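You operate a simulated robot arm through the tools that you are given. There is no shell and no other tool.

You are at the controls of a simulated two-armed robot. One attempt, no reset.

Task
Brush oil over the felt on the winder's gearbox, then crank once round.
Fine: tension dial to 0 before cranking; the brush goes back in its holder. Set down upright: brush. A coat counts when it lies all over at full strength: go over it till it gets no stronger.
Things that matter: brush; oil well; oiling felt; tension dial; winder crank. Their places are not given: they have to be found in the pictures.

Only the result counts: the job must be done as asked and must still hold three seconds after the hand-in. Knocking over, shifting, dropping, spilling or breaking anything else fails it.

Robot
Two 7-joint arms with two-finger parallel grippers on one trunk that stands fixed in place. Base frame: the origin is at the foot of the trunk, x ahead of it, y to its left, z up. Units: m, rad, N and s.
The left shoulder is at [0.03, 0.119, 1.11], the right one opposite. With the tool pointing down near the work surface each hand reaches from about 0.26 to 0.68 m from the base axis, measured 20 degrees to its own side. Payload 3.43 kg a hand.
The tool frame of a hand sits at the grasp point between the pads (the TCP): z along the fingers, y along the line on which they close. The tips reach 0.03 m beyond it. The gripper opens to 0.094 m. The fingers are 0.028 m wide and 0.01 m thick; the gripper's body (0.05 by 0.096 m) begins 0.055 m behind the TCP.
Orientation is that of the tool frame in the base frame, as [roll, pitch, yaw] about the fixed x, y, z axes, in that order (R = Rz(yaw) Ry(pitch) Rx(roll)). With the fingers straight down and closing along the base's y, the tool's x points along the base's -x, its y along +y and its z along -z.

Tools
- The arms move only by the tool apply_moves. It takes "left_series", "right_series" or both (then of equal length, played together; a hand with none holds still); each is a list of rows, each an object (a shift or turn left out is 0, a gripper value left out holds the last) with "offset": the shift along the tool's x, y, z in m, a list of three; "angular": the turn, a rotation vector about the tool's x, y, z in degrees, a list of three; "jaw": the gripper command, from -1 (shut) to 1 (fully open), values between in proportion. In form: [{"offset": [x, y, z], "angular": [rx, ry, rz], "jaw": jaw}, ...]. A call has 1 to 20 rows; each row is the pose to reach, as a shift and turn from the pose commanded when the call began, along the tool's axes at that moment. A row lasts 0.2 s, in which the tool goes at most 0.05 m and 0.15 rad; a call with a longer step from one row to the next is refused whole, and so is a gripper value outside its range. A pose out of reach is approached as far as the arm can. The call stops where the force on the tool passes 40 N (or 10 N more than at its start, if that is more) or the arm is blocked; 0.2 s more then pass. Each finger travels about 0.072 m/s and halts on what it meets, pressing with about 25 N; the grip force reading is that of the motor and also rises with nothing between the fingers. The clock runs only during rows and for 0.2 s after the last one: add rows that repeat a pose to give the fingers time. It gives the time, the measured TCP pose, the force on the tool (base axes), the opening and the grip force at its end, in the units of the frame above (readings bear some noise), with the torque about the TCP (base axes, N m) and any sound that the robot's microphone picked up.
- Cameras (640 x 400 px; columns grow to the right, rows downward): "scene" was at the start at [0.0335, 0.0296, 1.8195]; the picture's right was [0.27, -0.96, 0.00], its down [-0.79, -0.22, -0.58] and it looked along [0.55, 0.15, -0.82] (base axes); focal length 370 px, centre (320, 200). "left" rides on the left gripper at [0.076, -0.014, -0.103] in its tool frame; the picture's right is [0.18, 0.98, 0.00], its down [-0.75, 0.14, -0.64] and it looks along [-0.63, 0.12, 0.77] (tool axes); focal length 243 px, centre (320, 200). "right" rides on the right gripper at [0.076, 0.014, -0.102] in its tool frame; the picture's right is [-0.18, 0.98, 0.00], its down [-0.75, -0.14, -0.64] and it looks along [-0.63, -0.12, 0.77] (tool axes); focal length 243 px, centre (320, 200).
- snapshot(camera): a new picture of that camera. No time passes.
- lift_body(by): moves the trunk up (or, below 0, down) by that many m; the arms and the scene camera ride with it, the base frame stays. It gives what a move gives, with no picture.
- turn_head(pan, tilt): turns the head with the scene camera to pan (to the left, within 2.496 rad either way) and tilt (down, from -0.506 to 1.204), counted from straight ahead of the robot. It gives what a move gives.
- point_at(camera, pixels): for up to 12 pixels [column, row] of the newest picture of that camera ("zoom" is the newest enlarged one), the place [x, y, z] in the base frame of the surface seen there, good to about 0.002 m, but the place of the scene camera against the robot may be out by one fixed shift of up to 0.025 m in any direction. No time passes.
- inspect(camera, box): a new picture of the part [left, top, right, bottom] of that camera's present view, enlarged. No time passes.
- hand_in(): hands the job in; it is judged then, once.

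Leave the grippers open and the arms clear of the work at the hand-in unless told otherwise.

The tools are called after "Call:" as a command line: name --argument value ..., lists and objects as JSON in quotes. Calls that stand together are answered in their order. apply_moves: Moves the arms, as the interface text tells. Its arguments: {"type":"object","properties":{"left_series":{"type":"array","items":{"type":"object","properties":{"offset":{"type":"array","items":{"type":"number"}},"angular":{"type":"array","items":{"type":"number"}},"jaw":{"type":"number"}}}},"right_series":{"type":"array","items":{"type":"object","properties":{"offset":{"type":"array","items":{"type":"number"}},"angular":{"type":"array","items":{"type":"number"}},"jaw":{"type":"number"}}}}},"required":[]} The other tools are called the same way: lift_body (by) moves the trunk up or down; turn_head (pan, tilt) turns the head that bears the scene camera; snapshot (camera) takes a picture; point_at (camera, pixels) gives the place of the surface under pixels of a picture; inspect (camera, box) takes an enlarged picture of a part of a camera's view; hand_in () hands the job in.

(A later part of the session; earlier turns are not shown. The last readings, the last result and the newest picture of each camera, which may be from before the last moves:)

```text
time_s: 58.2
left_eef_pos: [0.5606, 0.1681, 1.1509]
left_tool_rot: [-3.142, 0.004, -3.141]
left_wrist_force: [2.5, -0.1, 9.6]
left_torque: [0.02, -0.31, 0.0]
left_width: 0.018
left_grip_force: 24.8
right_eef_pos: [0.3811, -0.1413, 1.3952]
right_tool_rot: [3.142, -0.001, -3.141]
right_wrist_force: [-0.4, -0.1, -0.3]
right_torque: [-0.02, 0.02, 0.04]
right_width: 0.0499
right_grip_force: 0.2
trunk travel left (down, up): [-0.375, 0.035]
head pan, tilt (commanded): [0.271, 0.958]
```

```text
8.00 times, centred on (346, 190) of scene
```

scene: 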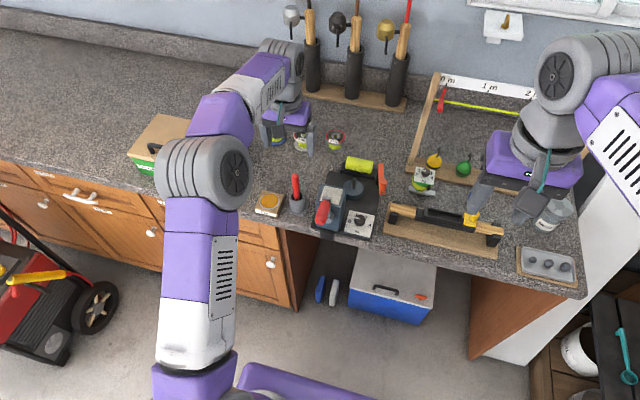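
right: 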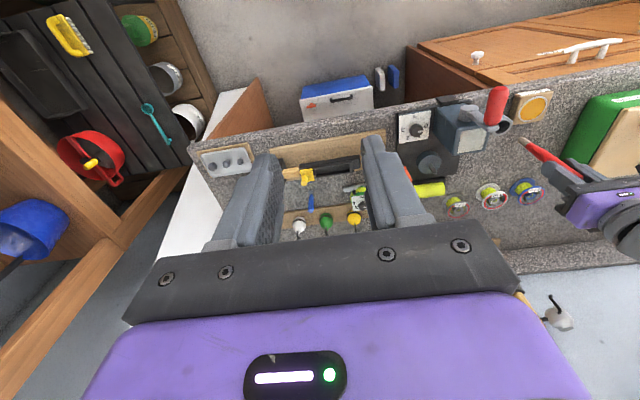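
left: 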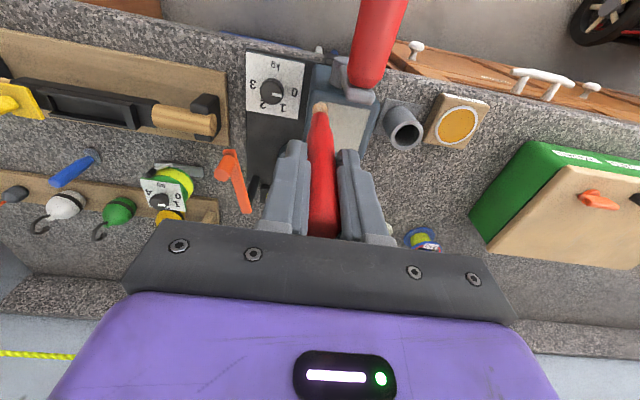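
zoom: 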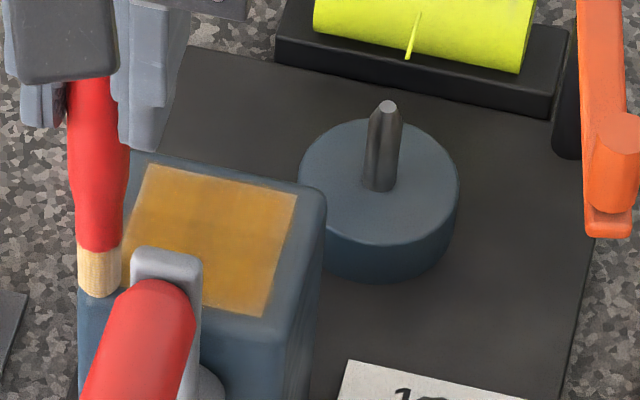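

The edges are much better. Now a second full pass with strokes along x, stepping 7 mm in -y each time.

Call:
apply_moves --left_series '[{"offset": [0, -0.004, 0]}, {"offset": [-0.0104, -0.004, 0]}, {"offset": [-0.0208, -0.004, 0]}, {"offset": [-0.0312, -0.004, 0]}, {"offset": [-0.0416, -0.004, 0]}, {"offset": [-0.0515, -0.004, 0]}, {"offset": [-0.0515, -0.011, 0]}, {"offset": [-0.0416, -0.011, 0]}, {"offset": [-0.0312, -0.011, 0]}, {"offset": [-0.0208, -0.011, 0]}, {"offset": [-0.0104, -0.011, 0]}, {"offset": [0, -0.011, 0]}, {"offset": [0, -0.018, 0]}, {"offset": [-0.0104, -0.018, 0]}, {"offset": [-0.0208, -0.018, 0]}, {"offset": [-0.0312, -0.018, 0]}, {"offset": [-0.0416, -0.018, 0]}, {"offset": [-0.0515, -0.018, 0]}, {"offset": [-0.0515, -0.025, 0]}]'

Call:
apply_moves --left_series '[{"offset": [0.0104, 0, 0]}, {"offset": [0.0208, 0, 0]}, {"offset": [0.0312, 0, 0]}, {"offset": [0.0416, 0, 0]}, {"offset": [0.0515, 0, 0]}, {"offset": [0.0515, -0.007, 0]}, {"offset": [0.0416, -0.007, 0]}, {"offset": [0.0312, -0.007, 0]}, {"offset": [0.0208, -0.007, 0]}, {"offset": [0.0104, -0.007, 0]}, {"offset": [0, -0.007, 0]}, {"offset": [0, -0.014, 0]}, {"offset": [0.0104, -0.014, 0]}, {"offset": [0.0208, -0.014, 0]}, {"offset": [0.0312, -0.014, 0]}, {"offset": [0.0416, -0.014, 0]}, {"offset": [0.0515, -0.014, 0]}, {"offset": [0.0515, -0.02, 0]}]'

Call:
apply_moves --left_series '[{"offset": [-0.0104, 0, 0]}, {"offset": [-0.0208, 0, 0]}, {"offset": [-0.0312, 0, 0]}, {"offset": [-0.0416, 0, 0]}, {"offset": [-0.0515, 0, 0]}, {"offset": [-0.0515, -0.006, 0]}, {"offset": [-0.0416, -0.006, 0]}, {"offset": [-0.0312, -0.006, 0]}, {"offset": [-0.0208, -0.006, 0]}, {"offset": [-0.0104, -0.006, 0]}, {"offset": [0, -0.006, 0]}]'

Call:
inspect --camera "left" --box '[220, 60, 420, 180]'

Call:
inspect --camera "scene" --box '[306, 165, 386, 215]'

```text
time_s: 62.2
left_eef_pos: [0.6126, 0.142, 1.1513]
left_tool_rot: [-3.14, 0.001, 3.139]
left_wrist_force: [-0.6, 0.9, 3.8]
left_torque: [0.14, 0.04, -0.02]
left_width: 0.0182
left_grip_force: 25.0
right_eef_pos: [0.3805, -0.1417, 1.3957]
right_tool_rot: [3.141, -0.001, 3.141]
right_wrist_force: [0.5, 0.5, -0.7]
right_torque: [-0.01, 0.0, -0.03]
right_width: 0.05
right_grip_force: 0.0
trunk travel left (down, up): [-0.375, 0.035]
head pan, tilt (commanded): [0.271, 0.958]
```

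```text
time_s: 66.0
left_eef_pos: [0.5611, 0.1222, 1.1509]
left_tool_rot: [3.141, -0.001, 3.14]
left_wrist_force: [0.1, 0.4, 0.4]
left_torque: [0.0, -0.03, 0.02]
left_width: 0.0184
left_grip_force: 25.1
right_eef_pos: [0.3807, -0.1415, 1.3942]
right_tool_rot: [-3.141, 0.001, -3.141]
right_wrist_force: [-0.2, 0.4, 1.1]
right_torque: [0.01, 0.02, -0.01]
right_width: 0.0497
right_grip_force: 0.1
trunk travel left (down, up): [-0.375, 0.035]
head pan, tilt (commanded): [0.271, 0.958]
```

```text
time_s: 68.4
left_eef_pos: [0.5605, 0.1161, 1.1505]
left_tool_rot: [3.141, 0.001, -3.14]
left_wrist_force: [0.7, 0.1, 4.2]
left_torque: [0.01, -0.05, -0.02]
left_width: 0.0179
left_grip_force: 24.9
right_eef_pos: [0.381, -0.1402, 1.3965]
right_tool_rot: [3.14, 0.001, -3.142]
right_wrist_force: [0.4, -0.2, 0.4]
right_torque: [0.01, 0.01, -0.01]
right_width: 0.0501
right_grip_force: 0.1
trunk travel left (down, up): [-0.375, 0.035]
head pan, tilt (commanded): [0.271, 0.958]
```

```text
3.20 times, centred on (320, 120) of left
```

zoom: 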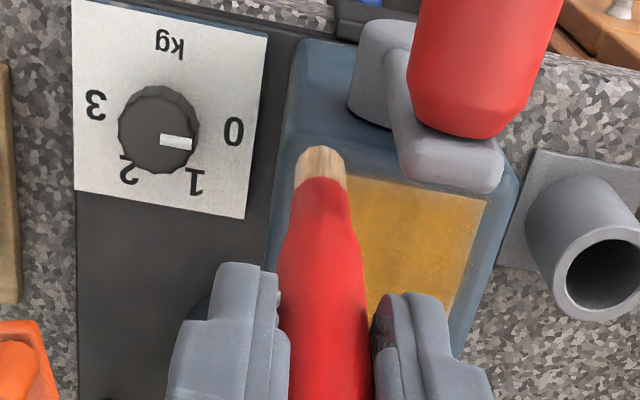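

```text
8.00 times, centred on (346, 190) of scene
```

zoom: 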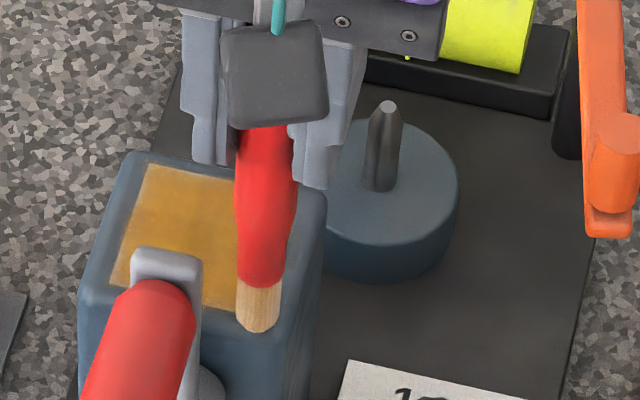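

The second pass is done. I'll lift and move aside toward the holder to look at the whole felt.

Call:
apply_moves --left_series '[{"offset": [0, 0, -0.02]}, {"offset": [0, 0, -0.04]}, {"offset": [0, 0.04, -0.04]}, {"offset": [0, 0.08, -0.04]}, {"offset": [-0.01, 0.11, -0.04]}, {"offset": [-0.01, 0.11, -0.04]}]'

Call:
inspect --camera "scene" --box '[314, 172, 354, 202]'

Call:
inspect --camera "right" --box '[440, 110, 500, 160]'

Call:
snapshot --camera "left"

```text
time_s: 69.8
left_eef_pos: [0.5695, 0.2269, 1.1919]
left_tool_rot: [-3.14, -0.001, -3.141]
left_wrist_force: [0.0, 0.6, -0.8]
left_torque: [0.02, -0.02, 0.01]
left_width: 0.0183
left_grip_force: 25.0
right_eef_pos: [0.3803, -0.142, 1.3966]
right_tool_rot: [-3.14, -0.001, 3.14]
right_wrist_force: [0.1, -0.6, -0.6]
right_torque: [0.02, -0.02, 0.01]
right_width: 0.05
right_grip_force: 0.1
trunk travel left (down, up): [-0.375, 0.035]
head pan, tilt (commanded): [0.271, 0.958]
```

```text
13.33 times, centred on (334, 187) of scene
```

zoom: 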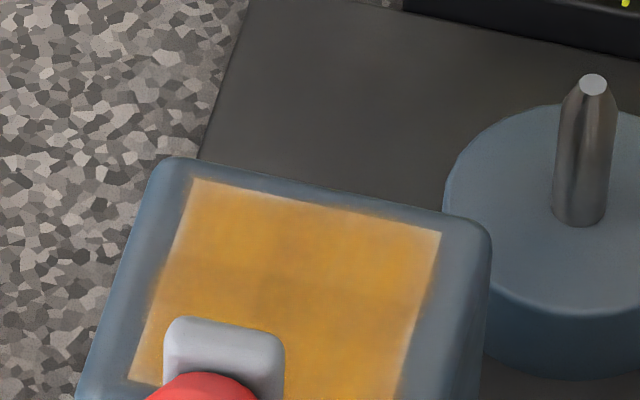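

```text
8.00 times, centred on (470, 135) of right
```

zoom: 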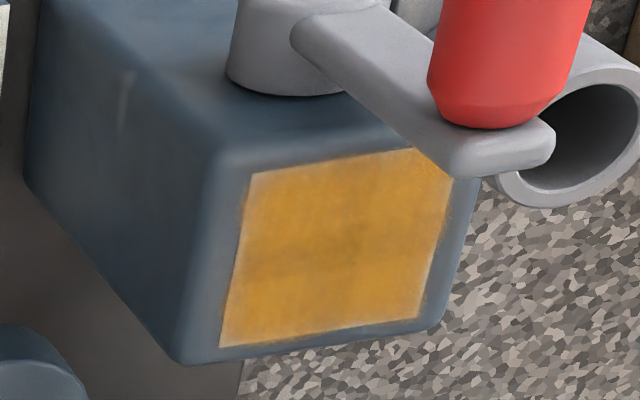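

```text
taken
```

left: 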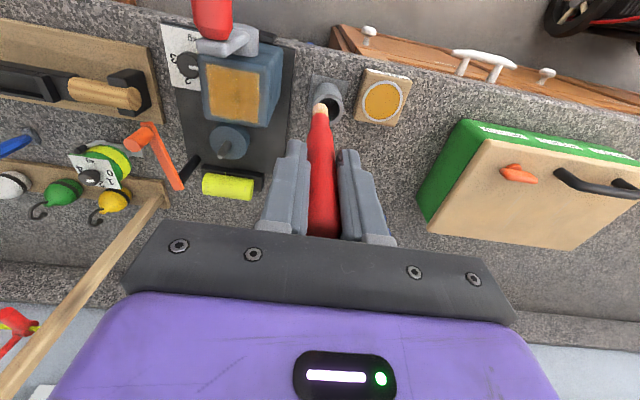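

The coat is nearly even, with the right edge and corners still slightly pale. I'll check where the bristle tip really is relative to the grip point.

Call:
inspect --camera "left" --box '[290, 80, 350, 130]'

Call:
point_at --camera "zoom" --pixels '[[322, 205], [270, 215], [370, 215], [322, 240], [322, 196], [322, 270], [262, 300], [375, 300]]'

Call:
inspect --camera "left" --box '[195, 50, 295, 130]'

Call:
point_at --camera "zoom" --pixels '[[50, 78], [300, 95], [65, 355], [320, 375], [180, 220], [390, 100], [20, 60], [310, 230], [60, 230], [180, 80], [190, 365]]'

```text
8.00 times, centred on (320, 105) of left
```

zoom: 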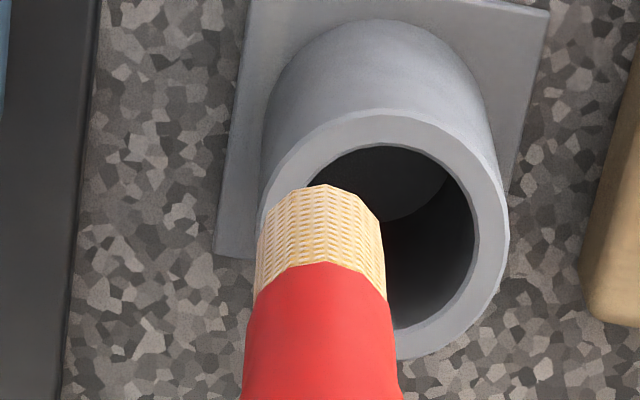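

```text
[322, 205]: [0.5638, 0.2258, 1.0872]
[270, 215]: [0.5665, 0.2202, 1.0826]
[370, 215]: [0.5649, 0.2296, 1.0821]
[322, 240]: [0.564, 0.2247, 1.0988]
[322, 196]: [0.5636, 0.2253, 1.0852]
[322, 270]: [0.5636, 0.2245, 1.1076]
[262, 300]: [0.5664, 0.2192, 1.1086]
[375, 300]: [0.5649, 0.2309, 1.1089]
```

```text
5.00 times, centred on (245, 90) of left
```

zoom: 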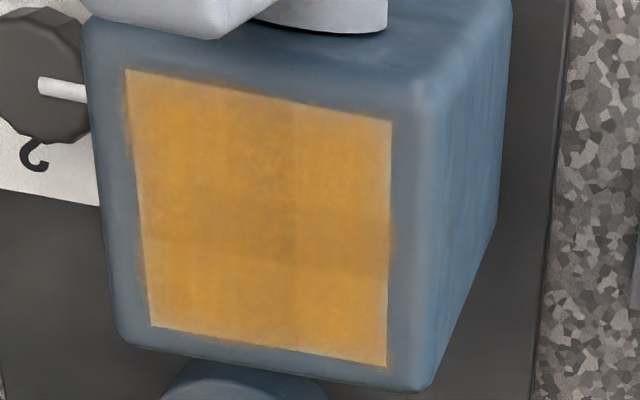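

```text
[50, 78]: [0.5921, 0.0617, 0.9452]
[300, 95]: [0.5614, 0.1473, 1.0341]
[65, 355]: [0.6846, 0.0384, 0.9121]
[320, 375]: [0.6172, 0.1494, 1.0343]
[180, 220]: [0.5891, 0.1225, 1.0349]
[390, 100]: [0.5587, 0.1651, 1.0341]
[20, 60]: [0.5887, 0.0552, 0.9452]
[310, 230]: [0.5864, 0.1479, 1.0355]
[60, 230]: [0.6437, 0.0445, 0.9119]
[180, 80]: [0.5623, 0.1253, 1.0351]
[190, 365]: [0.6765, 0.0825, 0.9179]
```

Call:
point_at --camera "zoom" --pixels '[[128, 74], [389, 126], [384, 362], [153, 322], [115, 72], [140, 332], [400, 120], [392, 375]]'

Call:
apply_moves --left_series '[{"offset": [-0.009, 0.033, 0]}, {"offset": [-0.018, 0.066, 0]}, {"offset": [-0.0275, 0.099, 0]}, {"offset": [-0.0275, 0.099, 0.04]}, {"offset": [-0.0275, 0.099, 0.08]}, {"offset": [-0.0275, 0.099, 0.12]}, {"offset": [-0.0275, 0.099, 0.14]}, {"offset": [-0.0275, 0.099, 0.147]}, {"offset": [-0.0275, 0.099, 0.1495]}, {"offset": [-0.0275, 0.099, 0.1495]}]'

```text
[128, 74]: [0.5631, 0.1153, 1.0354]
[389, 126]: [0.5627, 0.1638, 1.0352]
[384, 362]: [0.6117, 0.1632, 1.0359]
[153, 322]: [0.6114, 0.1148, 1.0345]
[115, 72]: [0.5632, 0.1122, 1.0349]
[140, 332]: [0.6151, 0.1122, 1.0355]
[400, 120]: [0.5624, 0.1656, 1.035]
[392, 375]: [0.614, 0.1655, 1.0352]
```

```text
time_s: 72.0
left_eef_pos: [0.598, 0.3249, 1.0419]
left_tool_rot: [-3.141, 0.002, -3.141]
left_wrist_force: [1.1, -0.1, 5.8]
left_torque: [0.02, -0.06, -0.03]
left_width: 0.0181
left_grip_force: 25.4
right_eef_pos: [0.3802, -0.1418, 1.3951]
right_tool_rot: [3.14, 0.001, -3.14]
right_wrist_force: [0.3, 0.5, 0.0]
right_torque: [-0.01, 0.0, 0.03]
right_width: 0.05
right_grip_force: 0.0
trunk travel left (down, up): [-0.375, 0.035]
head pan, tilt (commanded): [0.271, 0.958]
```

Contact at the well is 5.8 N. I'll dwell, then carry the brush back to the near-left corner of the felt at light contact.

Call:
apply_moves --left_series '[{"offset": [0, 0, 0]}, {"offset": [0, 0, 0]}, {"offset": [0, 0, 0]}, {"offset": [0, 0, 0]}, {"offset": [0, 0, 0]}, {"offset": [0, 0, -0.03]}, {"offset": [0, 0, -0.075]}, {"offset": [0, 0, -0.12]}, {"offset": [0, 0, -0.145]}, {"offset": [0.009, -0.04, -0.145]}, {"offset": [0.018, -0.08, -0.145]}, {"offset": [0.027, -0.12, -0.145]}, {"offset": [0.0342, -0.1605, -0.145]}, {"offset": [0.0342, -0.1605, -0.12]}, {"offset": [0.0342, -0.1605, -0.112]}, {"offset": [0.0342, -0.1605, -0.1095]}, {"offset": [0.0342, -0.1605, -0.1095]}]'

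```text
time_s: 75.6
left_eef_pos: [0.5647, 0.1654, 1.1501]
left_tool_rot: [-3.141, -0.001, -3.141]
left_wrist_force: [-0.1, 0.0, -0.8]
left_torque: [0.02, -0.01, -0.02]
left_width: 0.0179
left_grip_force: 24.7
right_eef_pos: [0.3811, -0.1415, 1.3954]
right_tool_rot: [-3.141, 0.0, -3.141]
right_wrist_force: [-0.1, -0.2, -0.5]
right_torque: [0.0, 0.01, -0.01]
right_width: 0.0496
right_grip_force: 0.0
trunk travel left (down, up): [-0.375, 0.035]
head pan, tilt (commanded): [0.271, 0.958]
```

Not quite touching here, so I'll lower 1 mm and trace the perimeter again.

Call:
apply_moves --left_series '[{"offset": [0, 0, 0.001]}, {"offset": [0, -0.0104, 0.001]}, {"offset": [0, -0.0208, 0.001]}, {"offset": [0, -0.0312, 0.001]}, {"offset": [0, -0.0416, 0.001]}, {"offset": [0, -0.051, 0.001]}, {"offset": [-0.0104, -0.051, 0.001]}, {"offset": [-0.0208, -0.051, 0.001]}, {"offset": [-0.0312, -0.051, 0.001]}, {"offset": [-0.0416, -0.051, 0.001]}, {"offset": [-0.0495, -0.051, 0.001]}, {"offset": [-0.0495, -0.0416, 0.001]}, {"offset": [-0.0495, -0.0312, 0.001]}, {"offset": [-0.0495, -0.0208, 0.001]}, {"offset": [-0.0495, -0.0104, 0.001]}, {"offset": [-0.0495, 0, 0.001]}, {"offset": [-0.0375, 0, 0.001]}, {"offset": [-0.025, 0, 0.001]}, {"offset": [-0.0125, 0, 0.001]}, {"offset": [0, 0, 0.001]}]'

Call:
apply_moves --left_series '[{"offset": [0, -0.006, 0]}, {"offset": [-0.0104, -0.006, 0]}, {"offset": [-0.0208, -0.006, 0]}, {"offset": [-0.0312, -0.006, 0]}, {"offset": [-0.0416, -0.006, 0]}, {"offset": [-0.0495, -0.006, 0]}, {"offset": [-0.0495, -0.012, 0]}, {"offset": [-0.0416, -0.012, 0]}, {"offset": [-0.0312, -0.012, 0]}, {"offset": [-0.0208, -0.012, 0]}, {"offset": [-0.0104, -0.012, 0]}, {"offset": [0, -0.012, 0]}, {"offset": [0, -0.018, 0]}, {"offset": [-0.0104, -0.018, 0]}, {"offset": [-0.0208, -0.018, 0]}, {"offset": [-0.0312, -0.018, 0]}, {"offset": [-0.0416, -0.018, 0]}, {"offset": [-0.0495, -0.018, 0]}, {"offset": [-0.0495, -0.024, 0]}]'

Call:
apply_moves --left_series '[{"offset": [0.0104, 0, 0]}, {"offset": [0.0208, 0, 0]}, {"offset": [0.0312, 0, 0]}, {"offset": [0.0416, 0, 0]}, {"offset": [0.0495, 0, 0]}, {"offset": [0.0495, -0.007, 0]}, {"offset": [0.0416, -0.007, 0]}, {"offset": [0.0312, -0.007, 0]}, {"offset": [0.0208, -0.007, 0]}, {"offset": [0.0104, -0.007, 0]}, {"offset": [0, -0.007, 0]}, {"offset": [0, -0.014, 0]}, {"offset": [0.0104, -0.014, 0]}, {"offset": [0.0208, -0.014, 0]}, {"offset": [0.0312, -0.014, 0]}, {"offset": [0.0416, -0.014, 0]}, {"offset": [0.0495, -0.014, 0]}, {"offset": [0.0495, -0.021, 0]}]'

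Call:
apply_moves --left_series '[{"offset": [-0.0104, 0, 0]}, {"offset": [-0.0208, 0, 0]}, {"offset": [-0.0312, 0, 0]}, {"offset": [-0.0416, 0, 0]}, {"offset": [-0.0495, 0, 0]}, {"offset": [-0.0495, -0.006, 0]}, {"offset": [-0.0416, -0.006, 0]}, {"offset": [-0.0312, -0.006, 0]}, {"offset": [-0.0208, -0.006, 0]}, {"offset": [-0.0104, -0.006, 0]}, {"offset": [0, -0.006, 0]}, {"offset": [0, -0.006, -0.02]}, {"offset": [0, -0.006, -0.04]}, {"offset": [0, 0.034, -0.04]}, {"offset": [0, 0.074, -0.04]}, {"offset": [-0.008, 0.104, -0.04]}, {"offset": [-0.008, 0.104, -0.04]}]'

Call:
inspect --camera "scene" --box '[314, 172, 354, 202]'

Call:
inspect --camera "left" --box '[195, 50, 295, 130]'

Call:
inspect --camera "right" --box '[440, 110, 500, 160]'

```text
time_s: 79.8
left_eef_pos: [0.5659, 0.165, 1.1513]
left_tool_rot: [3.14, 0.003, -3.141]
left_wrist_force: [2.1, 0.2, 11.0]
left_torque: [0.01, -0.26, -0.01]
left_width: 0.018
left_grip_force: 25.2
right_eef_pos: [0.3802, -0.1412, 1.3967]
right_tool_rot: [3.14, 0.0, 3.141]
right_wrist_force: [-0.4, -1.0, 1.0]
right_torque: [0.03, 0.01, 0.02]
right_width: 0.0496
right_grip_force: 0.0
trunk travel left (down, up): [-0.375, 0.035]
head pan, tilt (commanded): [0.271, 0.958]
```

```text
time_s: 83.8
left_eef_pos: [0.6132, 0.1426, 1.1517]
left_tool_rot: [-3.142, 0.001, 3.141]
left_wrist_force: [0.1, 2.0, 5.4]
left_torque: [0.18, -0.11, -0.01]
left_width: 0.0182
left_grip_force: 25.0
right_eef_pos: [0.3808, -0.1413, 1.3959]
right_tool_rot: [-3.141, -0.001, 3.141]
right_wrist_force: [-0.3, -0.1, 0.4]
right_torque: [-0.02, 0.03, -0.03]
right_width: 0.0499
right_grip_force: 0.1
trunk travel left (down, up): [-0.375, 0.035]
head pan, tilt (commanded): [0.271, 0.958]
```

```text
time_s: 87.6
left_eef_pos: [0.564, 0.1204, 1.1506]
left_tool_rot: [3.14, 0.001, -3.141]
left_wrist_force: [-0.4, 0.7, 2.3]
left_torque: [0.06, 0.04, 0.0]
left_width: 0.0183
left_grip_force: 24.6
right_eef_pos: [0.3806, -0.1405, 1.3954]
right_tool_rot: [-3.141, 0.001, -3.141]
right_wrist_force: [0.0, -1.2, 0.5]
right_torque: [-0.01, 0.02, 0.0]
right_width: 0.0499
right_grip_force: 0.0
trunk travel left (down, up): [-0.375, 0.035]
head pan, tilt (commanded): [0.271, 0.958]
```

```text
time_s: 91.2
left_eef_pos: [0.5737, 0.2239, 1.1901]
left_tool_rot: [-3.141, -0.001, -3.141]
left_wrist_force: [-0.3, -0.1, -0.8]
left_torque: [0.02, 0.0, -0.01]
left_width: 0.018
left_grip_force: 24.6
right_eef_pos: [0.3791, -0.1416, 1.3956]
right_tool_rot: [3.141, -0.001, 3.141]
right_wrist_force: [-0.3, 0.3, 0.0]
right_torque: [0.0, 0.01, 0.0]
right_width: 0.0499
right_grip_force: 0.0
trunk travel left (down, up): [-0.375, 0.035]
head pan, tilt (commanded): [0.271, 0.958]
```

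```text
13.33 times, centred on (334, 187) of scene
```

zoom: 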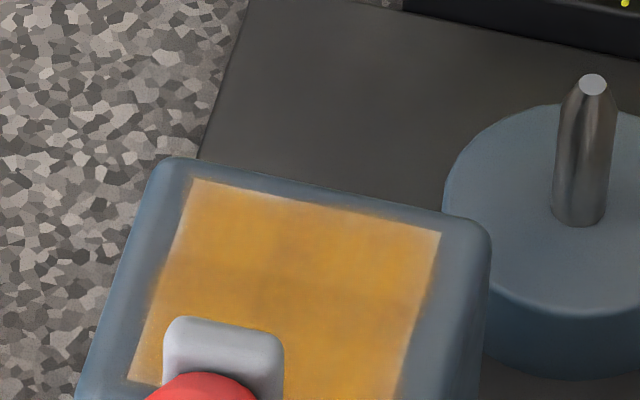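

```text
5.00 times, centred on (245, 90) of left
```

zoom: 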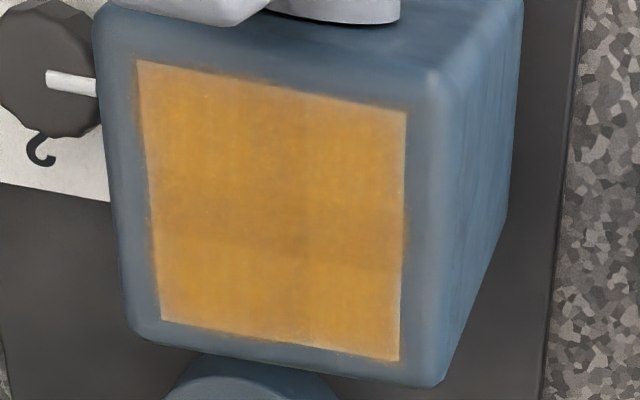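

```text
8.00 times, centred on (470, 135) of right
```

zoom: 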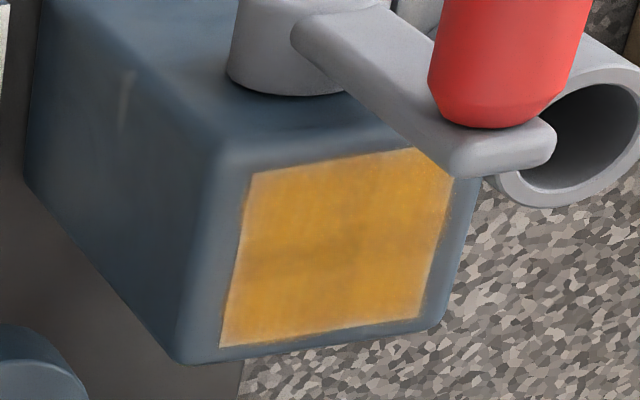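

The interior no longer changes, so it's saturated, but the rim still reads slightly paler. I'll do one more dip and a pass that favours the rim: one round just inside it and one on it.

Call:
apply_moves --left_series '[{"offset": [-0.008, 0.034, 0]}, {"offset": [-0.016, 0.068, 0]}, {"offset": [-0.024, 0.1015, 0]}, {"offset": [-0.024, 0.1015, 0.04]}, {"offset": [-0.024, 0.1015, 0.08]}, {"offset": [-0.024, 0.1015, 0.12]}, {"offset": [-0.024, 0.1015, 0.14]}, {"offset": [-0.024, 0.1015, 0.146]}, {"offset": [-0.024, 0.1015, 0.1485]}, {"offset": [-0.024, 0.1015, 0.1485]}, {"offset": [-0.024, 0.1015, 0.1485]}, {"offset": [-0.024, 0.1015, 0.1485]}, {"offset": [-0.024, 0.1015, 0.1485]}, {"offset": [-0.024, 0.1015, 0.1485]}, {"offset": [-0.024, 0.1015, 0.1485]}]'

Call:
apply_moves --left_series '[{"offset": [0, 0, -0.03]}, {"offset": [0, 0, -0.075]}, {"offset": [0, 0, -0.12]}, {"offset": [0, 0, -0.145]}, {"offset": [0.008, -0.041, -0.145]}, {"offset": [0.016, -0.082, -0.145]}, {"offset": [0.024, -0.123, -0.145]}, {"offset": [0.031, -0.163, -0.145]}, {"offset": [0.031, -0.163, -0.12]}, {"offset": [0.031, -0.163, -0.111]}, {"offset": [0.031, -0.163, -0.1085]}, {"offset": [0.031, -0.163, -0.1085]}]'

```text
time_s: 94.4
left_eef_pos: [0.5972, 0.3246, 1.0409]
left_tool_rot: [3.14, 0.003, -3.141]
left_wrist_force: [2.0, -0.5, 6.6]
left_torque: [0.03, -0.19, 0.02]
left_width: 0.018
left_grip_force: 25.2
right_eef_pos: [0.3807, -0.1413, 1.3945]
right_tool_rot: [-3.141, 0.0, -3.141]
right_wrist_force: [0.2, -0.5, -1.3]
right_torque: [0.0, 0.0, -0.02]
right_width: 0.0498
right_grip_force: 0.0
trunk travel left (down, up): [-0.375, 0.035]
head pan, tilt (commanded): [0.271, 0.958]
```

```text
time_s: 97.0
left_eef_pos: [0.5637, 0.1617, 1.15]
left_tool_rot: [3.141, 0.001, -3.14]
left_wrist_force: [-0.4, 0.1, 5.3]
left_torque: [-0.02, 0.06, 0.0]
left_width: 0.0177
left_grip_force: 24.5
right_eef_pos: [0.3802, -0.1415, 1.3954]
right_tool_rot: [3.141, -0.001, 3.14]
right_wrist_force: [0.0, -0.1, 0.2]
right_torque: [-0.03, 0.0, 0.01]
right_width: 0.05
right_grip_force: 0.0
trunk travel left (down, up): [-0.375, 0.035]
head pan, tilt (commanded): [0.271, 0.958]
```

Light contact again at 5 N. Now the inner-rim round, then the outer-rim round.

Call:
apply_moves --left_series '[{"offset": [0, -0.009, 0]}, {"offset": [0, -0.018, 0]}, {"offset": [0, -0.027, 0]}, {"offset": [0, -0.036, 0]}, {"offset": [0, -0.045, 0]}, {"offset": [-0.009, -0.045, 0]}, {"offset": [-0.018, -0.045, 0]}, {"offset": [-0.027, -0.045, 0]}, {"offset": [-0.036, -0.045, 0]}, {"offset": [-0.046, -0.045, 0]}, {"offset": [-0.046, -0.036, 0]}, {"offset": [-0.046, -0.027, 0]}, {"offset": [-0.046, -0.018, 0]}, {"offset": [-0.046, -0.009, 0]}, {"offset": [-0.046, 0, 0]}, {"offset": [-0.036, 0, 0]}, {"offset": [-0.027, 0, 0]}, {"offset": [-0.018, 0, 0]}, {"offset": [-0.009, 0, 0]}, {"offset": [0, 0, 0]}]'

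Call:
apply_moves --left_series '[{"offset": [0.003, 0.003, 0]}, {"offset": [0.003, -0.0095, 0]}, {"offset": [0.003, -0.022, 0]}, {"offset": [0.003, -0.035, 0]}, {"offset": [0.003, -0.0475, 0]}, {"offset": [-0.009, -0.0475, 0]}, {"offset": [-0.02, -0.0475, 0]}, {"offset": [-0.03, -0.0475, 0]}, {"offset": [-0.04, -0.0475, 0]}, {"offset": [-0.0495, -0.0475, 0]}, {"offset": [-0.0495, -0.035, 0]}, {"offset": [-0.0495, -0.022, 0]}, {"offset": [-0.0495, -0.0095, 0]}, {"offset": [-0.0495, 0.003, 0]}, {"offset": [-0.036, 0.003, 0]}, {"offset": [-0.024, 0.003, 0]}, {"offset": [-0.012, 0.003, 0]}, {"offset": [0.003, 0.003, 0]}]'

Call:
apply_moves --left_series '[{"offset": [-0.006, -0.01, 0]}, {"offset": [-0.015, -0.01, 0]}, {"offset": [-0.025, -0.01, 0]}, {"offset": [-0.035, -0.01, 0]}, {"offset": [-0.045, -0.01, 0]}, {"offset": [-0.045, -0.018, 0]}, {"offset": [-0.035, -0.018, 0]}, {"offset": [-0.025, -0.018, 0]}, {"offset": [-0.015, -0.018, 0]}, {"offset": [-0.006, -0.018, 0]}, {"offset": [-0.006, -0.026, 0]}, {"offset": [-0.015, -0.026, 0]}, {"offset": [-0.025, -0.026, 0]}, {"offset": [-0.035, -0.026, 0]}, {"offset": [-0.045, -0.026, 0]}, {"offset": [-0.045, -0.035, 0]}, {"offset": [-0.035, -0.035, 0]}, {"offset": [-0.025, -0.035, 0]}, {"offset": [-0.015, -0.035, 0]}, {"offset": [-0.006, -0.035, 0]}]'

Call:
apply_moves --left_series '[{"offset": [0, 0, -0.02]}, {"offset": [0, 0, -0.04]}, {"offset": [0, 0.04, -0.04]}, {"offset": [-0.006, 0.08, -0.04]}, {"offset": [-0.006, 0.096, -0.04]}, {"offset": [-0.006, 0.096, -0.04]}]'

Call:
inspect --camera "scene" --box '[314, 172, 354, 202]'

Call:
inspect --camera "left" --box '[195, 50, 295, 130]'

Call:
inspect --camera "right" --box '[440, 110, 500, 160]'

```text
time_s: 101.2
left_eef_pos: [0.5665, 0.1621, 1.1505]
left_tool_rot: [-3.142, 0.0, 3.141]
left_wrist_force: [2.3, -0.3, 6.8]
left_torque: [-0.04, -0.2, 0.0]
left_width: 0.0181
left_grip_force: 25.0
right_eef_pos: [0.3797, -0.1405, 1.3957]
right_tool_rot: [3.139, -0.001, 3.141]
right_wrist_force: [-0.8, 0.4, 0.5]
right_torque: [0.01, 0.02, -0.01]
right_width: 0.0498
right_grip_force: 0.1
trunk travel left (down, up): [-0.375, 0.035]
head pan, tilt (commanded): [0.271, 0.958]
```

```text
time_s: 105.0
left_eef_pos: [0.5619, 0.1664, 1.1496]
left_tool_rot: [-3.141, 0.001, 3.142]
left_wrist_force: [0.6, 0.6, 5.6]
left_torque: [0.0, 0.01, -0.02]
left_width: 0.0182
left_grip_force: 24.8
right_eef_pos: [0.3804, -0.1415, 1.3953]
right_tool_rot: [3.141, 0.001, -3.141]
right_wrist_force: [0.6, 1.4, 0.5]
right_torque: [0.0, 0.0, 0.02]
right_width: 0.0497
right_grip_force: 0.0
trunk travel left (down, up): [-0.375, 0.035]
head pan, tilt (commanded): [0.271, 0.958]
```

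```text
time_s: 109.2
left_eef_pos: [0.5694, 0.1305, 1.1496]
left_tool_rot: [3.141, 0.0, -3.141]
left_wrist_force: [0.0, 0.5, 2.0]
left_torque: [0.0, 0.02, -0.01]
left_width: 0.0181
left_grip_force: 25.5
right_eef_pos: [0.3816, -0.141, 1.3947]
right_tool_rot: [-3.141, -0.001, 3.141]
right_wrist_force: [0.4, -0.6, 0.1]
right_torque: [0.02, 0.01, 0.0]
right_width: 0.0499
right_grip_force: 0.1
trunk travel left (down, up): [-0.375, 0.035]
head pan, tilt (commanded): [0.271, 0.958]
```

```text
time_s: 110.6
left_eef_pos: [0.5748, 0.2256, 1.1912]
left_tool_rot: [-3.141, 0.0, 3.141]
left_wrist_force: [-0.5, 0.1, 0.3]
left_torque: [0.01, -0.01, -0.01]
left_width: 0.0182
left_grip_force: 25.6
right_eef_pos: [0.381, -0.1414, 1.3961]
right_tool_rot: [3.142, 0.001, -3.141]
right_wrist_force: [0.2, -1.5, 0.4]
right_torque: [-0.02, -0.03, 0.02]
right_width: 0.0495
right_grip_force: 0.1
trunk travel left (down, up): [-0.375, 0.035]
head pan, tilt (commanded): [0.271, 0.958]
```

```text
13.33 times, centred on (334, 187) of scene
```

zoom: 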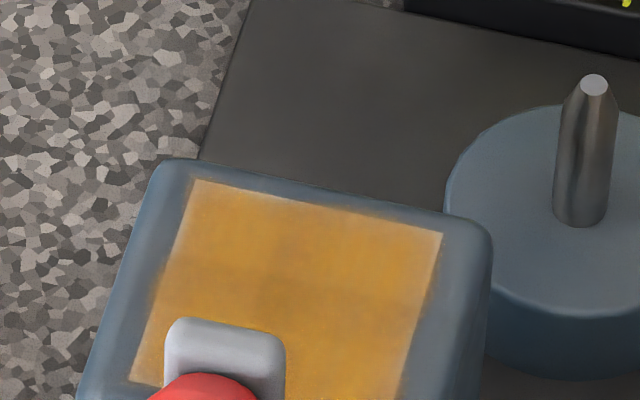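

```text
5.00 times, centred on (245, 90) of left
```

zoom: 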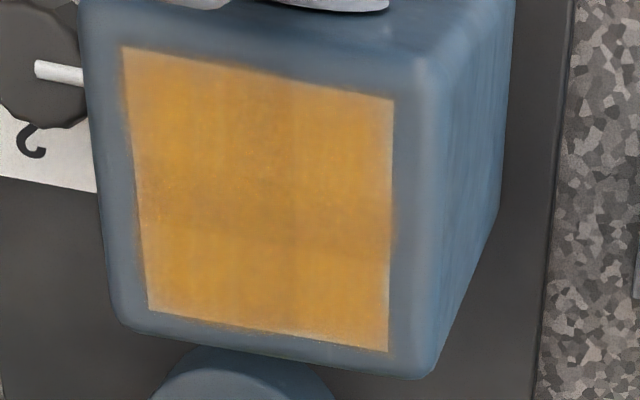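

```text
8.00 times, centred on (470, 135) of right
```

zoom: 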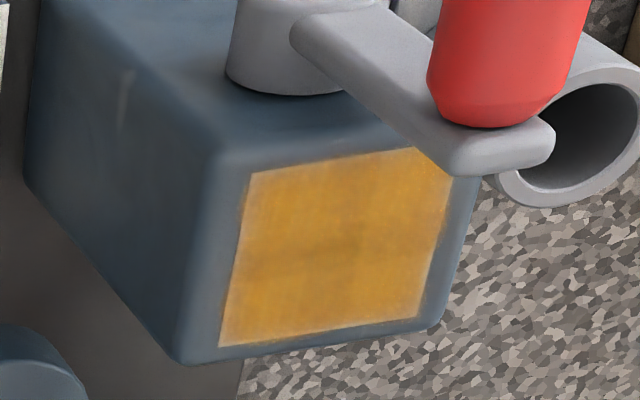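

There's no visible change from the last pass. I'll look at the corners more closely before deciding.

Call:
inspect --camera "scene" --box '[324, 183, 350, 203]'

Call:
inspect --camera "right" --box '[462, 124, 502, 158]'

Call:
inspect --camera "left" --box '[212, 55, 262, 95]'

Call:
inspect --camera "left" --box '[235, 60, 285, 125]'

```text
16.00 times, centred on (337, 193) of scene
```

zoom: 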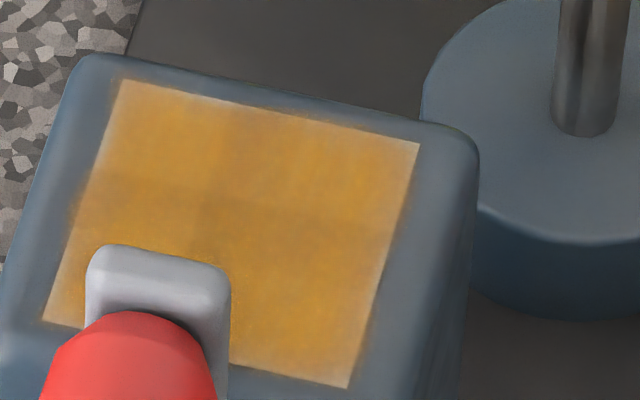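

```text
11.76 times, centred on (482, 141) of right
```

zoom: 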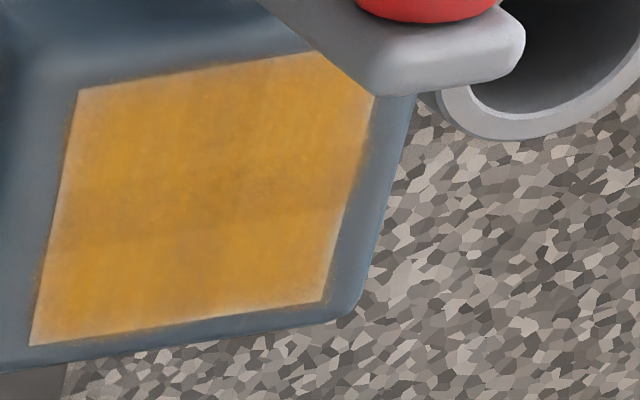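

```text
10.00 times, centred on (237, 75) of left
```

zoom: 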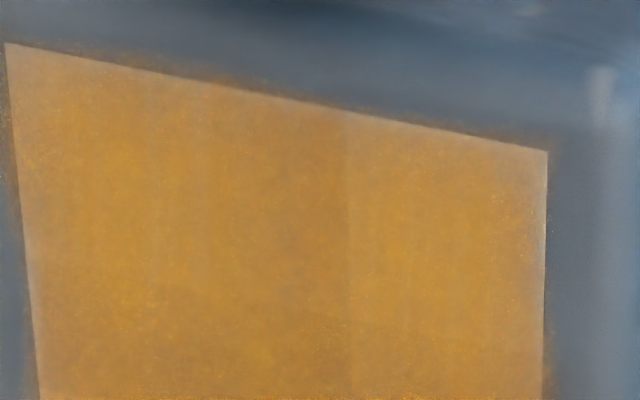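

```text
6.15 times, centred on (260, 92) of left
```

zoom: 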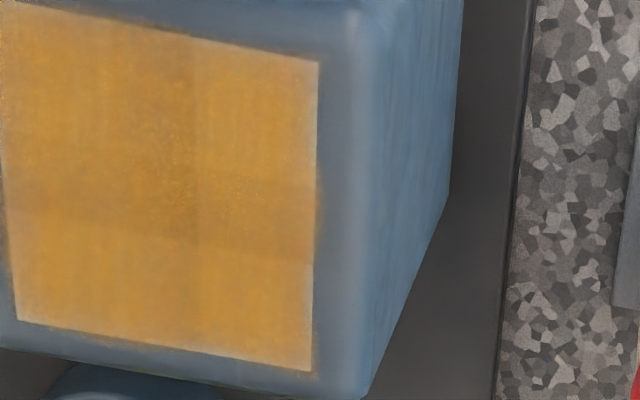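

The coat looks saturated and even, with only a soft rendered margin at the edge, and it no longer changes between passes. I'll take the brush back above its holder at (0.6115, 0.2445), stop with the bristles just above the rim, and check alignment.

Call:
apply_moves --left_series '[{"offset": [-0.018, 0.0095, 0]}, {"offset": [-0.0365, 0.0187, 0]}, {"offset": [-0.0365, 0.0187, 0.03]}, {"offset": [-0.0365, 0.0187, 0.06]}, {"offset": [-0.0365, 0.0187, 0.09]}, {"offset": [-0.0365, 0.0187, 0.095]}, {"offset": [-0.0365, 0.0187, 0.095]}]'

Call:
inspect --camera "left" --box '[260, 70, 380, 160]'

Call:
inspect --camera "right" --box '[470, 80, 570, 160]'

Call:
inspect --camera "scene" --box '[270, 165, 334, 215]'

```text
time_s: 112.2
left_eef_pos: [0.6104, 0.245, 1.0958]
left_tool_rot: [3.141, 0.001, -3.141]
left_wrist_force: [0.7, -0.1, -1.2]
left_torque: [0.02, 0.01, 0.01]
left_width: 0.0181
left_grip_force: 25.7
right_eef_pos: [0.3826, -0.1406, 1.3962]
right_tool_rot: [3.141, 0.001, -3.141]
right_wrist_force: [0.3, -0.2, -0.2]
right_torque: [-0.01, 0.0, 0.01]
right_width: 0.0499
right_grip_force: 0.1
trunk travel left (down, up): [-0.375, 0.035]
head pan, tilt (commanded): [0.271, 0.958]
```

```text
4.44 times, centred on (320, 115) of left
```

zoom: 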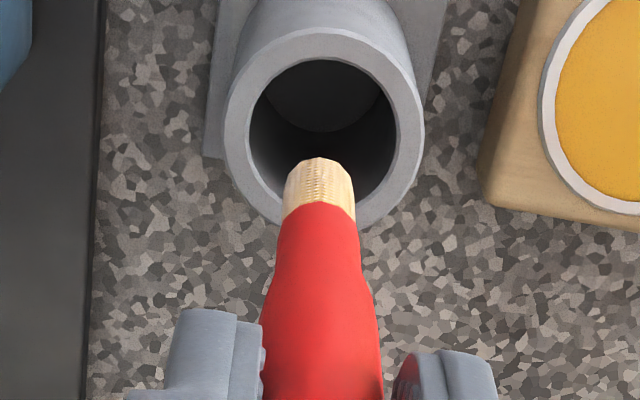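

```text
5.00 times, centred on (520, 120) of right
```

zoom: 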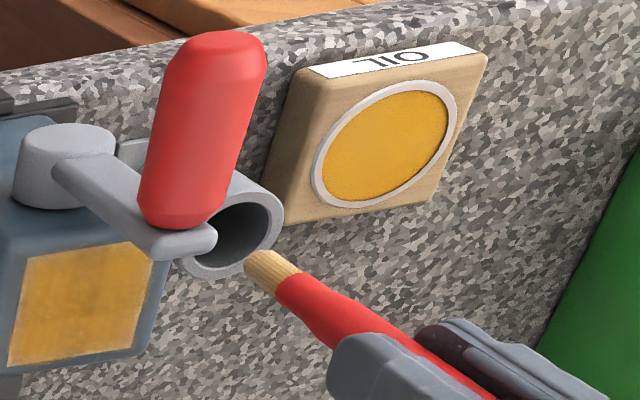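

```text
8.00 times, centred on (302, 190) of scene
```

zoom: 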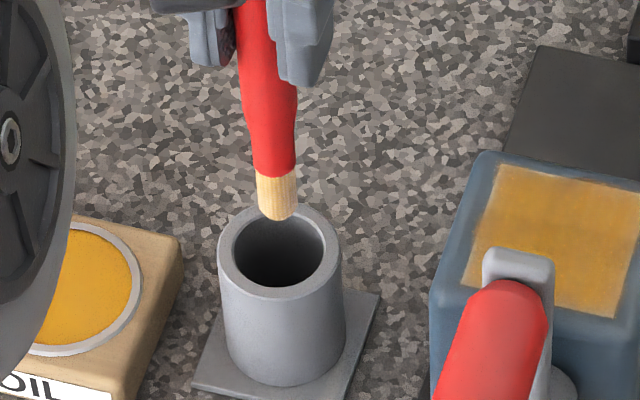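

The brush is centred over the bore. I'll lower it to the depth it was picked from, slowing near the end.

Call:
apply_moves --left_series '[{"offset": [0, 0, 0.015]}, {"offset": [0, 0, 0.03]}, {"offset": [0, 0, 0.045]}, {"offset": [0, 0, 0.056]}, {"offset": [0, 0, 0.061]}, {"offset": [0, 0, 0.064]}, {"offset": [0, 0, 0.0655]}]'

Call:
inspect --camera "left" --box '[260, 70, 380, 160]'

```text
time_s: 113.8
left_eef_pos: [0.6122, 0.2457, 1.0289]
left_tool_rot: [-3.14, 0.0, 3.141]
left_wrist_force: [-0.3, 0.8, -0.6]
left_torque: [0.0, 0.0, -0.03]
left_width: 0.0183
left_grip_force: 24.9
right_eef_pos: [0.3803, -0.1404, 1.3952]
right_tool_rot: [-3.141, 0.0, -3.14]
right_wrist_force: [-0.8, -0.1, 0.0]
right_torque: [0.0, 0.0, -0.01]
right_width: 0.05
right_grip_force: 0.0
trunk travel left (down, up): [-0.375, 0.035]
head pan, tilt (commanded): [0.271, 0.958]
```

```text
4.44 times, centred on (320, 115) of left
```

zoom: 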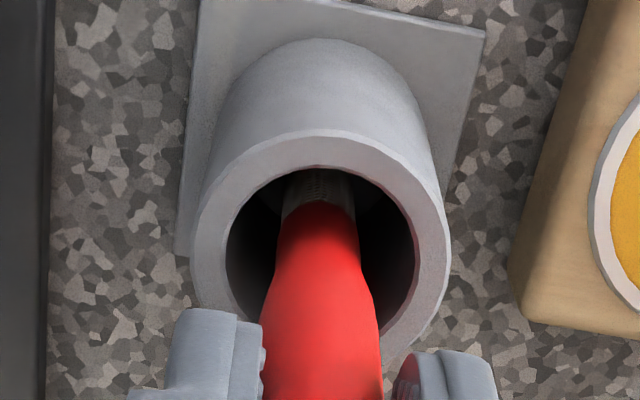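

No floor contact yet. I'll lower in half-millimetre steps to feel for the bottom.

Call:
apply_moves --left_series '[{"offset": [0, 0, 0.0007]}, {"offset": [0, 0, 0.0014]}, {"offset": [0, 0, 0.0014]}]'

```text
time_s: 114.6
left_eef_pos: [0.6113, 0.2449, 1.0273]
left_tool_rot: [3.141, 0.0, 3.14]
left_wrist_force: [-0.2, -1.3, 0.0]
left_torque: [-0.01, 0.0, -0.01]
left_width: 0.018
left_grip_force: 24.9
right_eef_pos: [0.3814, -0.1405, 1.3957]
right_tool_rot: [-3.142, -0.002, -3.141]
right_wrist_force: [0.0, -0.2, -0.9]
right_torque: [-0.01, 0.05, 0.02]
right_width: 0.0494
right_grip_force: 0.0
trunk travel left (down, up): [-0.375, 0.035]
head pan, tilt (commanded): [0.271, 0.958]
```

Call:
apply_moves --left_series '[{"offset": [0, 0, 0.0007]}, {"offset": [0, 0, 0.0014]}, {"offset": [0, 0, 0.0014]}]'

```text
time_s: 115.4
left_eef_pos: [0.6118, 0.2438, 1.0266]
left_tool_rot: [3.141, 0.001, 3.141]
left_wrist_force: [1.0, 0.4, -0.5]
left_torque: [0.01, -0.04, 0.01]
left_width: 0.0181
left_grip_force: 24.5
right_eef_pos: [0.3817, -0.1408, 1.3956]
right_tool_rot: [-3.14, 0.0, -3.141]
right_wrist_force: [-0.9, 0.2, -0.3]
right_torque: [-0.02, 0.01, 0.02]
right_width: 0.0497
right_grip_force: 0.0
trunk travel left (down, up): [-0.375, 0.035]
head pan, tilt (commanded): [0.271, 0.958]
```

Still free; the earlier presses may have pushed the brush up slightly in the grip. I'll continue down gently.

Call:
apply_moves --left_series '[{"offset": [0, 0, 0.0008]}, {"offset": [0, 0, 0.0016]}, {"offset": [0, 0, 0.0016]}]'

```text
time_s: 116.2
left_eef_pos: [0.6115, 0.2446, 1.025]
left_tool_rot: [3.14, 0.0, 3.14]
left_wrist_force: [-0.2, 0.7, 0.0]
left_torque: [-0.01, -0.02, 0.01]
left_width: 0.018
left_grip_force: 24.7
right_eef_pos: [0.381, -0.1405, 1.3947]
right_tool_rot: [-3.14, 0.001, 3.141]
right_wrist_force: [-0.1, -0.6, -0.2]
right_torque: [-0.01, 0.02, 0.04]
right_width: 0.0499
right_grip_force: 0.1
trunk travel left (down, up): [-0.375, 0.035]
head pan, tilt (commanded): [0.271, 0.958]
```

Call:
apply_moves --left_series '[{"offset": [0, 0, 0.0008]}, {"offset": [0, 0, 0.0016]}, {"offset": [0, 0, 0.0016]}]'

Call:
inspect --camera "left" --box '[260, 70, 380, 160]'

```text
time_s: 117.0
left_eef_pos: [0.6113, 0.2461, 1.0242]
left_tool_rot: [-3.14, -0.001, 3.14]
left_wrist_force: [0.4, -0.3, -0.2]
left_torque: [-0.02, 0.01, 0.02]
left_width: 0.0181
left_grip_force: 24.7
right_eef_pos: [0.3814, -0.1399, 1.3952]
right_tool_rot: [3.141, 0.0, -3.141]
right_wrist_force: [0.2, 0.9, 0.1]
right_torque: [-0.01, 0.02, 0.02]
right_width: 0.0499
right_grip_force: 0.1
trunk travel left (down, up): [-0.375, 0.035]
head pan, tilt (commanded): [0.271, 0.958]
```

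```text
4.44 times, centred on (320, 115) of left
```

zoom: 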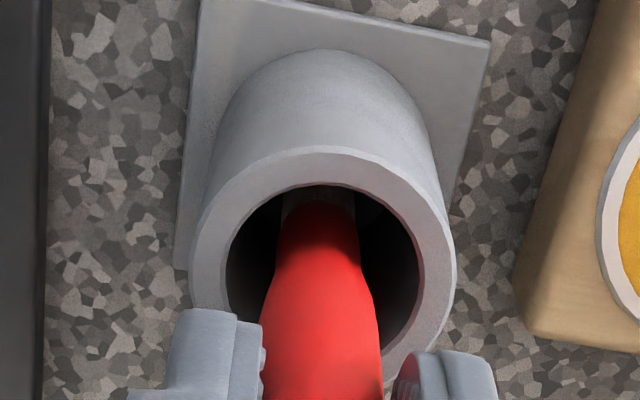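

Call:
apply_moves --left_series '[{"offset": [0, 0, 0.0008]}, {"offset": [0, 0, 0.0016]}, {"offset": [0, 0, 0.0016]}]'

```text
time_s: 117.8
left_eef_pos: [0.6121, 0.2438, 1.022]
left_tool_rot: [3.141, 0.0, -3.139]
left_wrist_force: [-0.7, 0.6, -0.7]
left_torque: [-0.02, -0.01, 0.01]
left_width: 0.018
left_grip_force: 24.6
right_eef_pos: [0.3814, -0.1411, 1.3949]
right_tool_rot: [-3.141, 0.0, -3.14]
right_wrist_force: [-0.1, -0.1, -0.7]
right_torque: [-0.04, -0.04, -0.02]
right_width: 0.0497
right_grip_force: 0.0
trunk travel left (down, up): [-0.375, 0.035]
head pan, tilt (commanded): [0.271, 0.958]
```

Call:
apply_moves --left_series '[{"offset": [0, 0, 0.0008]}, {"offset": [0, 0, 0.0016]}, {"offset": [0, 0, 0.0016]}]'

```text
time_s: 118.6
left_eef_pos: [0.6104, 0.2439, 1.0185]
left_tool_rot: [3.141, 0.0, -3.141]
left_wrist_force: [-1.1, 0.3, -0.5]
left_torque: [0.03, 0.03, -0.01]
left_width: 0.018
left_grip_force: 25.2
right_eef_pos: [0.3801, -0.1416, 1.3953]
right_tool_rot: [3.14, 0.0, 3.141]
right_wrist_force: [-0.2, -0.1, -0.8]
right_torque: [-0.02, 0.02, -0.02]
right_width: 0.0498
right_grip_force: 0.0
trunk travel left (down, up): [-0.375, 0.035]
head pan, tilt (commanded): [0.271, 0.958]
```

Still no contact at 1.0185. I'll look from the other cameras to judge how deep the brush is.

Call:
inspect --camera "scene" --box '[270, 165, 334, 215]'

Call:
inspect --camera "right" --box '[470, 80, 590, 170]'

Call:
snapshot --camera "left"

```text
8.00 times, centred on (302, 190) of scene
```

zoom: 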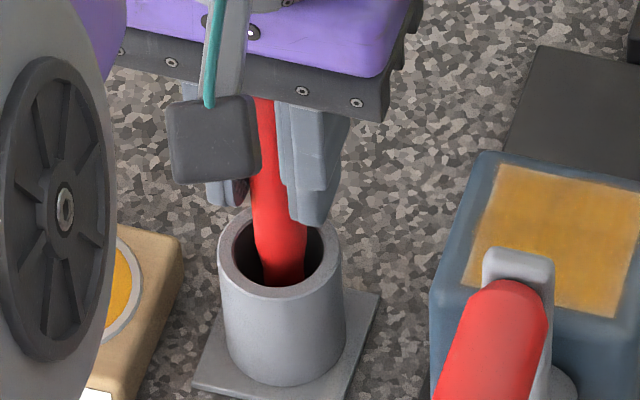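

```text
4.44 times, centred on (530, 125) of right
```

zoom: 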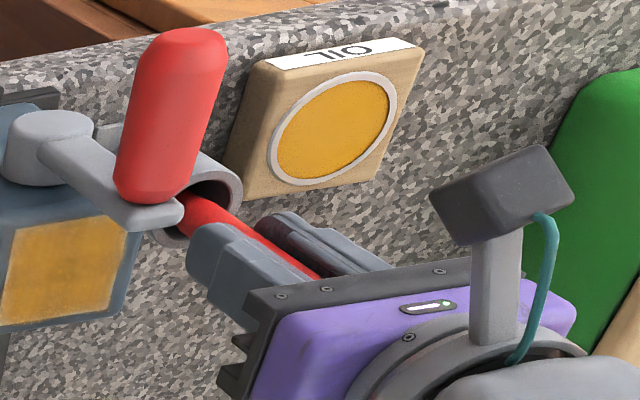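

```text
taken
```

left: 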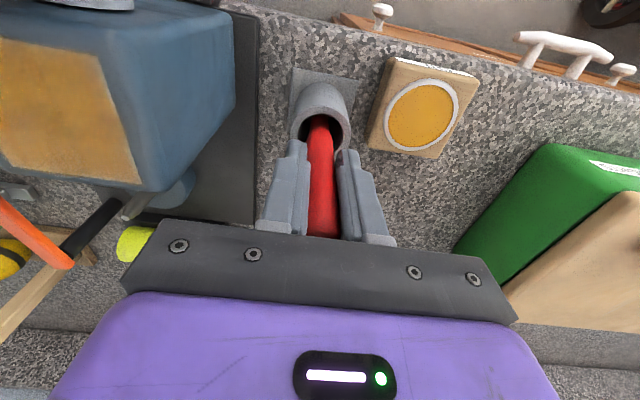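

Call:
inspect --camera "left" --box '[280, 180, 370, 250]'

Call:
point_at --camera "left" --pixels '[[322, 234], [322, 225], [322, 215], [322, 200], [320, 160], [319, 140], [318, 125]]'

```text
5.71 times, centred on (325, 215) of left
```

zoom: 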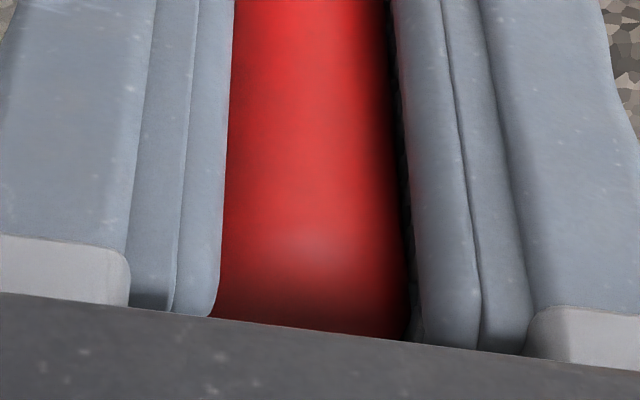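

```text
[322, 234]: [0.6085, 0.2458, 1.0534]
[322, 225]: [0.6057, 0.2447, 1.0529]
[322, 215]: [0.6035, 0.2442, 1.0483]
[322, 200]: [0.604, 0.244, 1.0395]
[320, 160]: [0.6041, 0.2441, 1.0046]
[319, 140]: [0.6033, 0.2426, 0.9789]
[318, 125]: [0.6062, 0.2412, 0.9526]
```

The handle top now reads z≈1.0534, the same as at the start, so the brush is at the bottom within about a millimetre. I'll ease down 1 mm more, then open.

Call:
apply_moves --left_series '[{"offset": [0, 0, 0.0005]}, {"offset": [0, 0, 0.001]}, {"offset": [0, 0, 0.001]}]'

```text
time_s: 119.4
left_eef_pos: [0.6119, 0.2446, 1.0188]
left_tool_rot: [3.141, 0.001, -3.141]
left_wrist_force: [-0.8, -0.1, 1.0]
left_torque: [-0.01, 0.01, -0.01]
left_width: 0.0182
left_grip_force: 25.4
right_eef_pos: [0.3801, -0.1412, 1.3955]
right_tool_rot: [3.14, 0.0, -3.141]
right_wrist_force: [0.5, 0.4, -0.4]
right_torque: [0.03, -0.01, -0.01]
right_width: 0.0496
right_grip_force: 0.0
trunk travel left (down, up): [-0.375, 0.035]
head pan, tilt (commanded): [0.271, 0.958]
```

A hint of contact shows at 1 N. I'll open the fingers and look before rising.

Call:
apply_moves --left_series '[{"jaw": -0.4}, {"jaw": 0.06}, {"jaw": 0.06}]'

Call:
inspect --camera "left" --box '[250, 60, 390, 250]'

```text
time_s: 120.2
left_eef_pos: [0.6111, 0.2457, 1.0183]
left_tool_rot: [-3.142, 0.0, 3.141]
left_wrist_force: [0.2, 0.1, -0.3]
left_torque: [0.01, 0.01, 0.02]
left_width: 0.0499
left_grip_force: 0.1
right_eef_pos: [0.3816, -0.1413, 1.3959]
right_tool_rot: [3.14, 0.0, -3.141]
right_wrist_force: [0.3, -0.5, 0.6]
right_torque: [0.0, 0.01, 0.01]
right_width: 0.05
right_grip_force: 0.0
trunk travel left (down, up): [-0.375, 0.035]
head pan, tilt (commanded): [0.271, 0.958]
```

```text
2.11 times, centred on (320, 155) of left
```

zoom: 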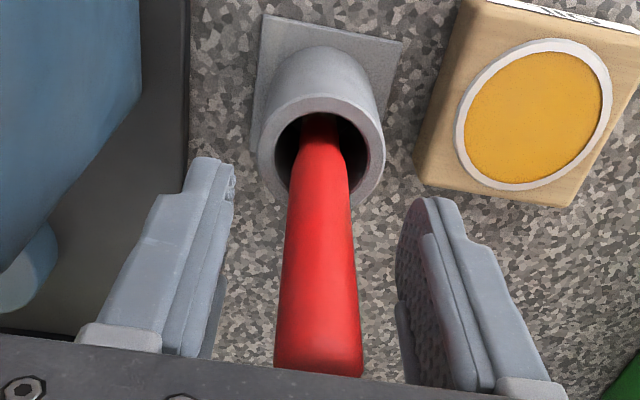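

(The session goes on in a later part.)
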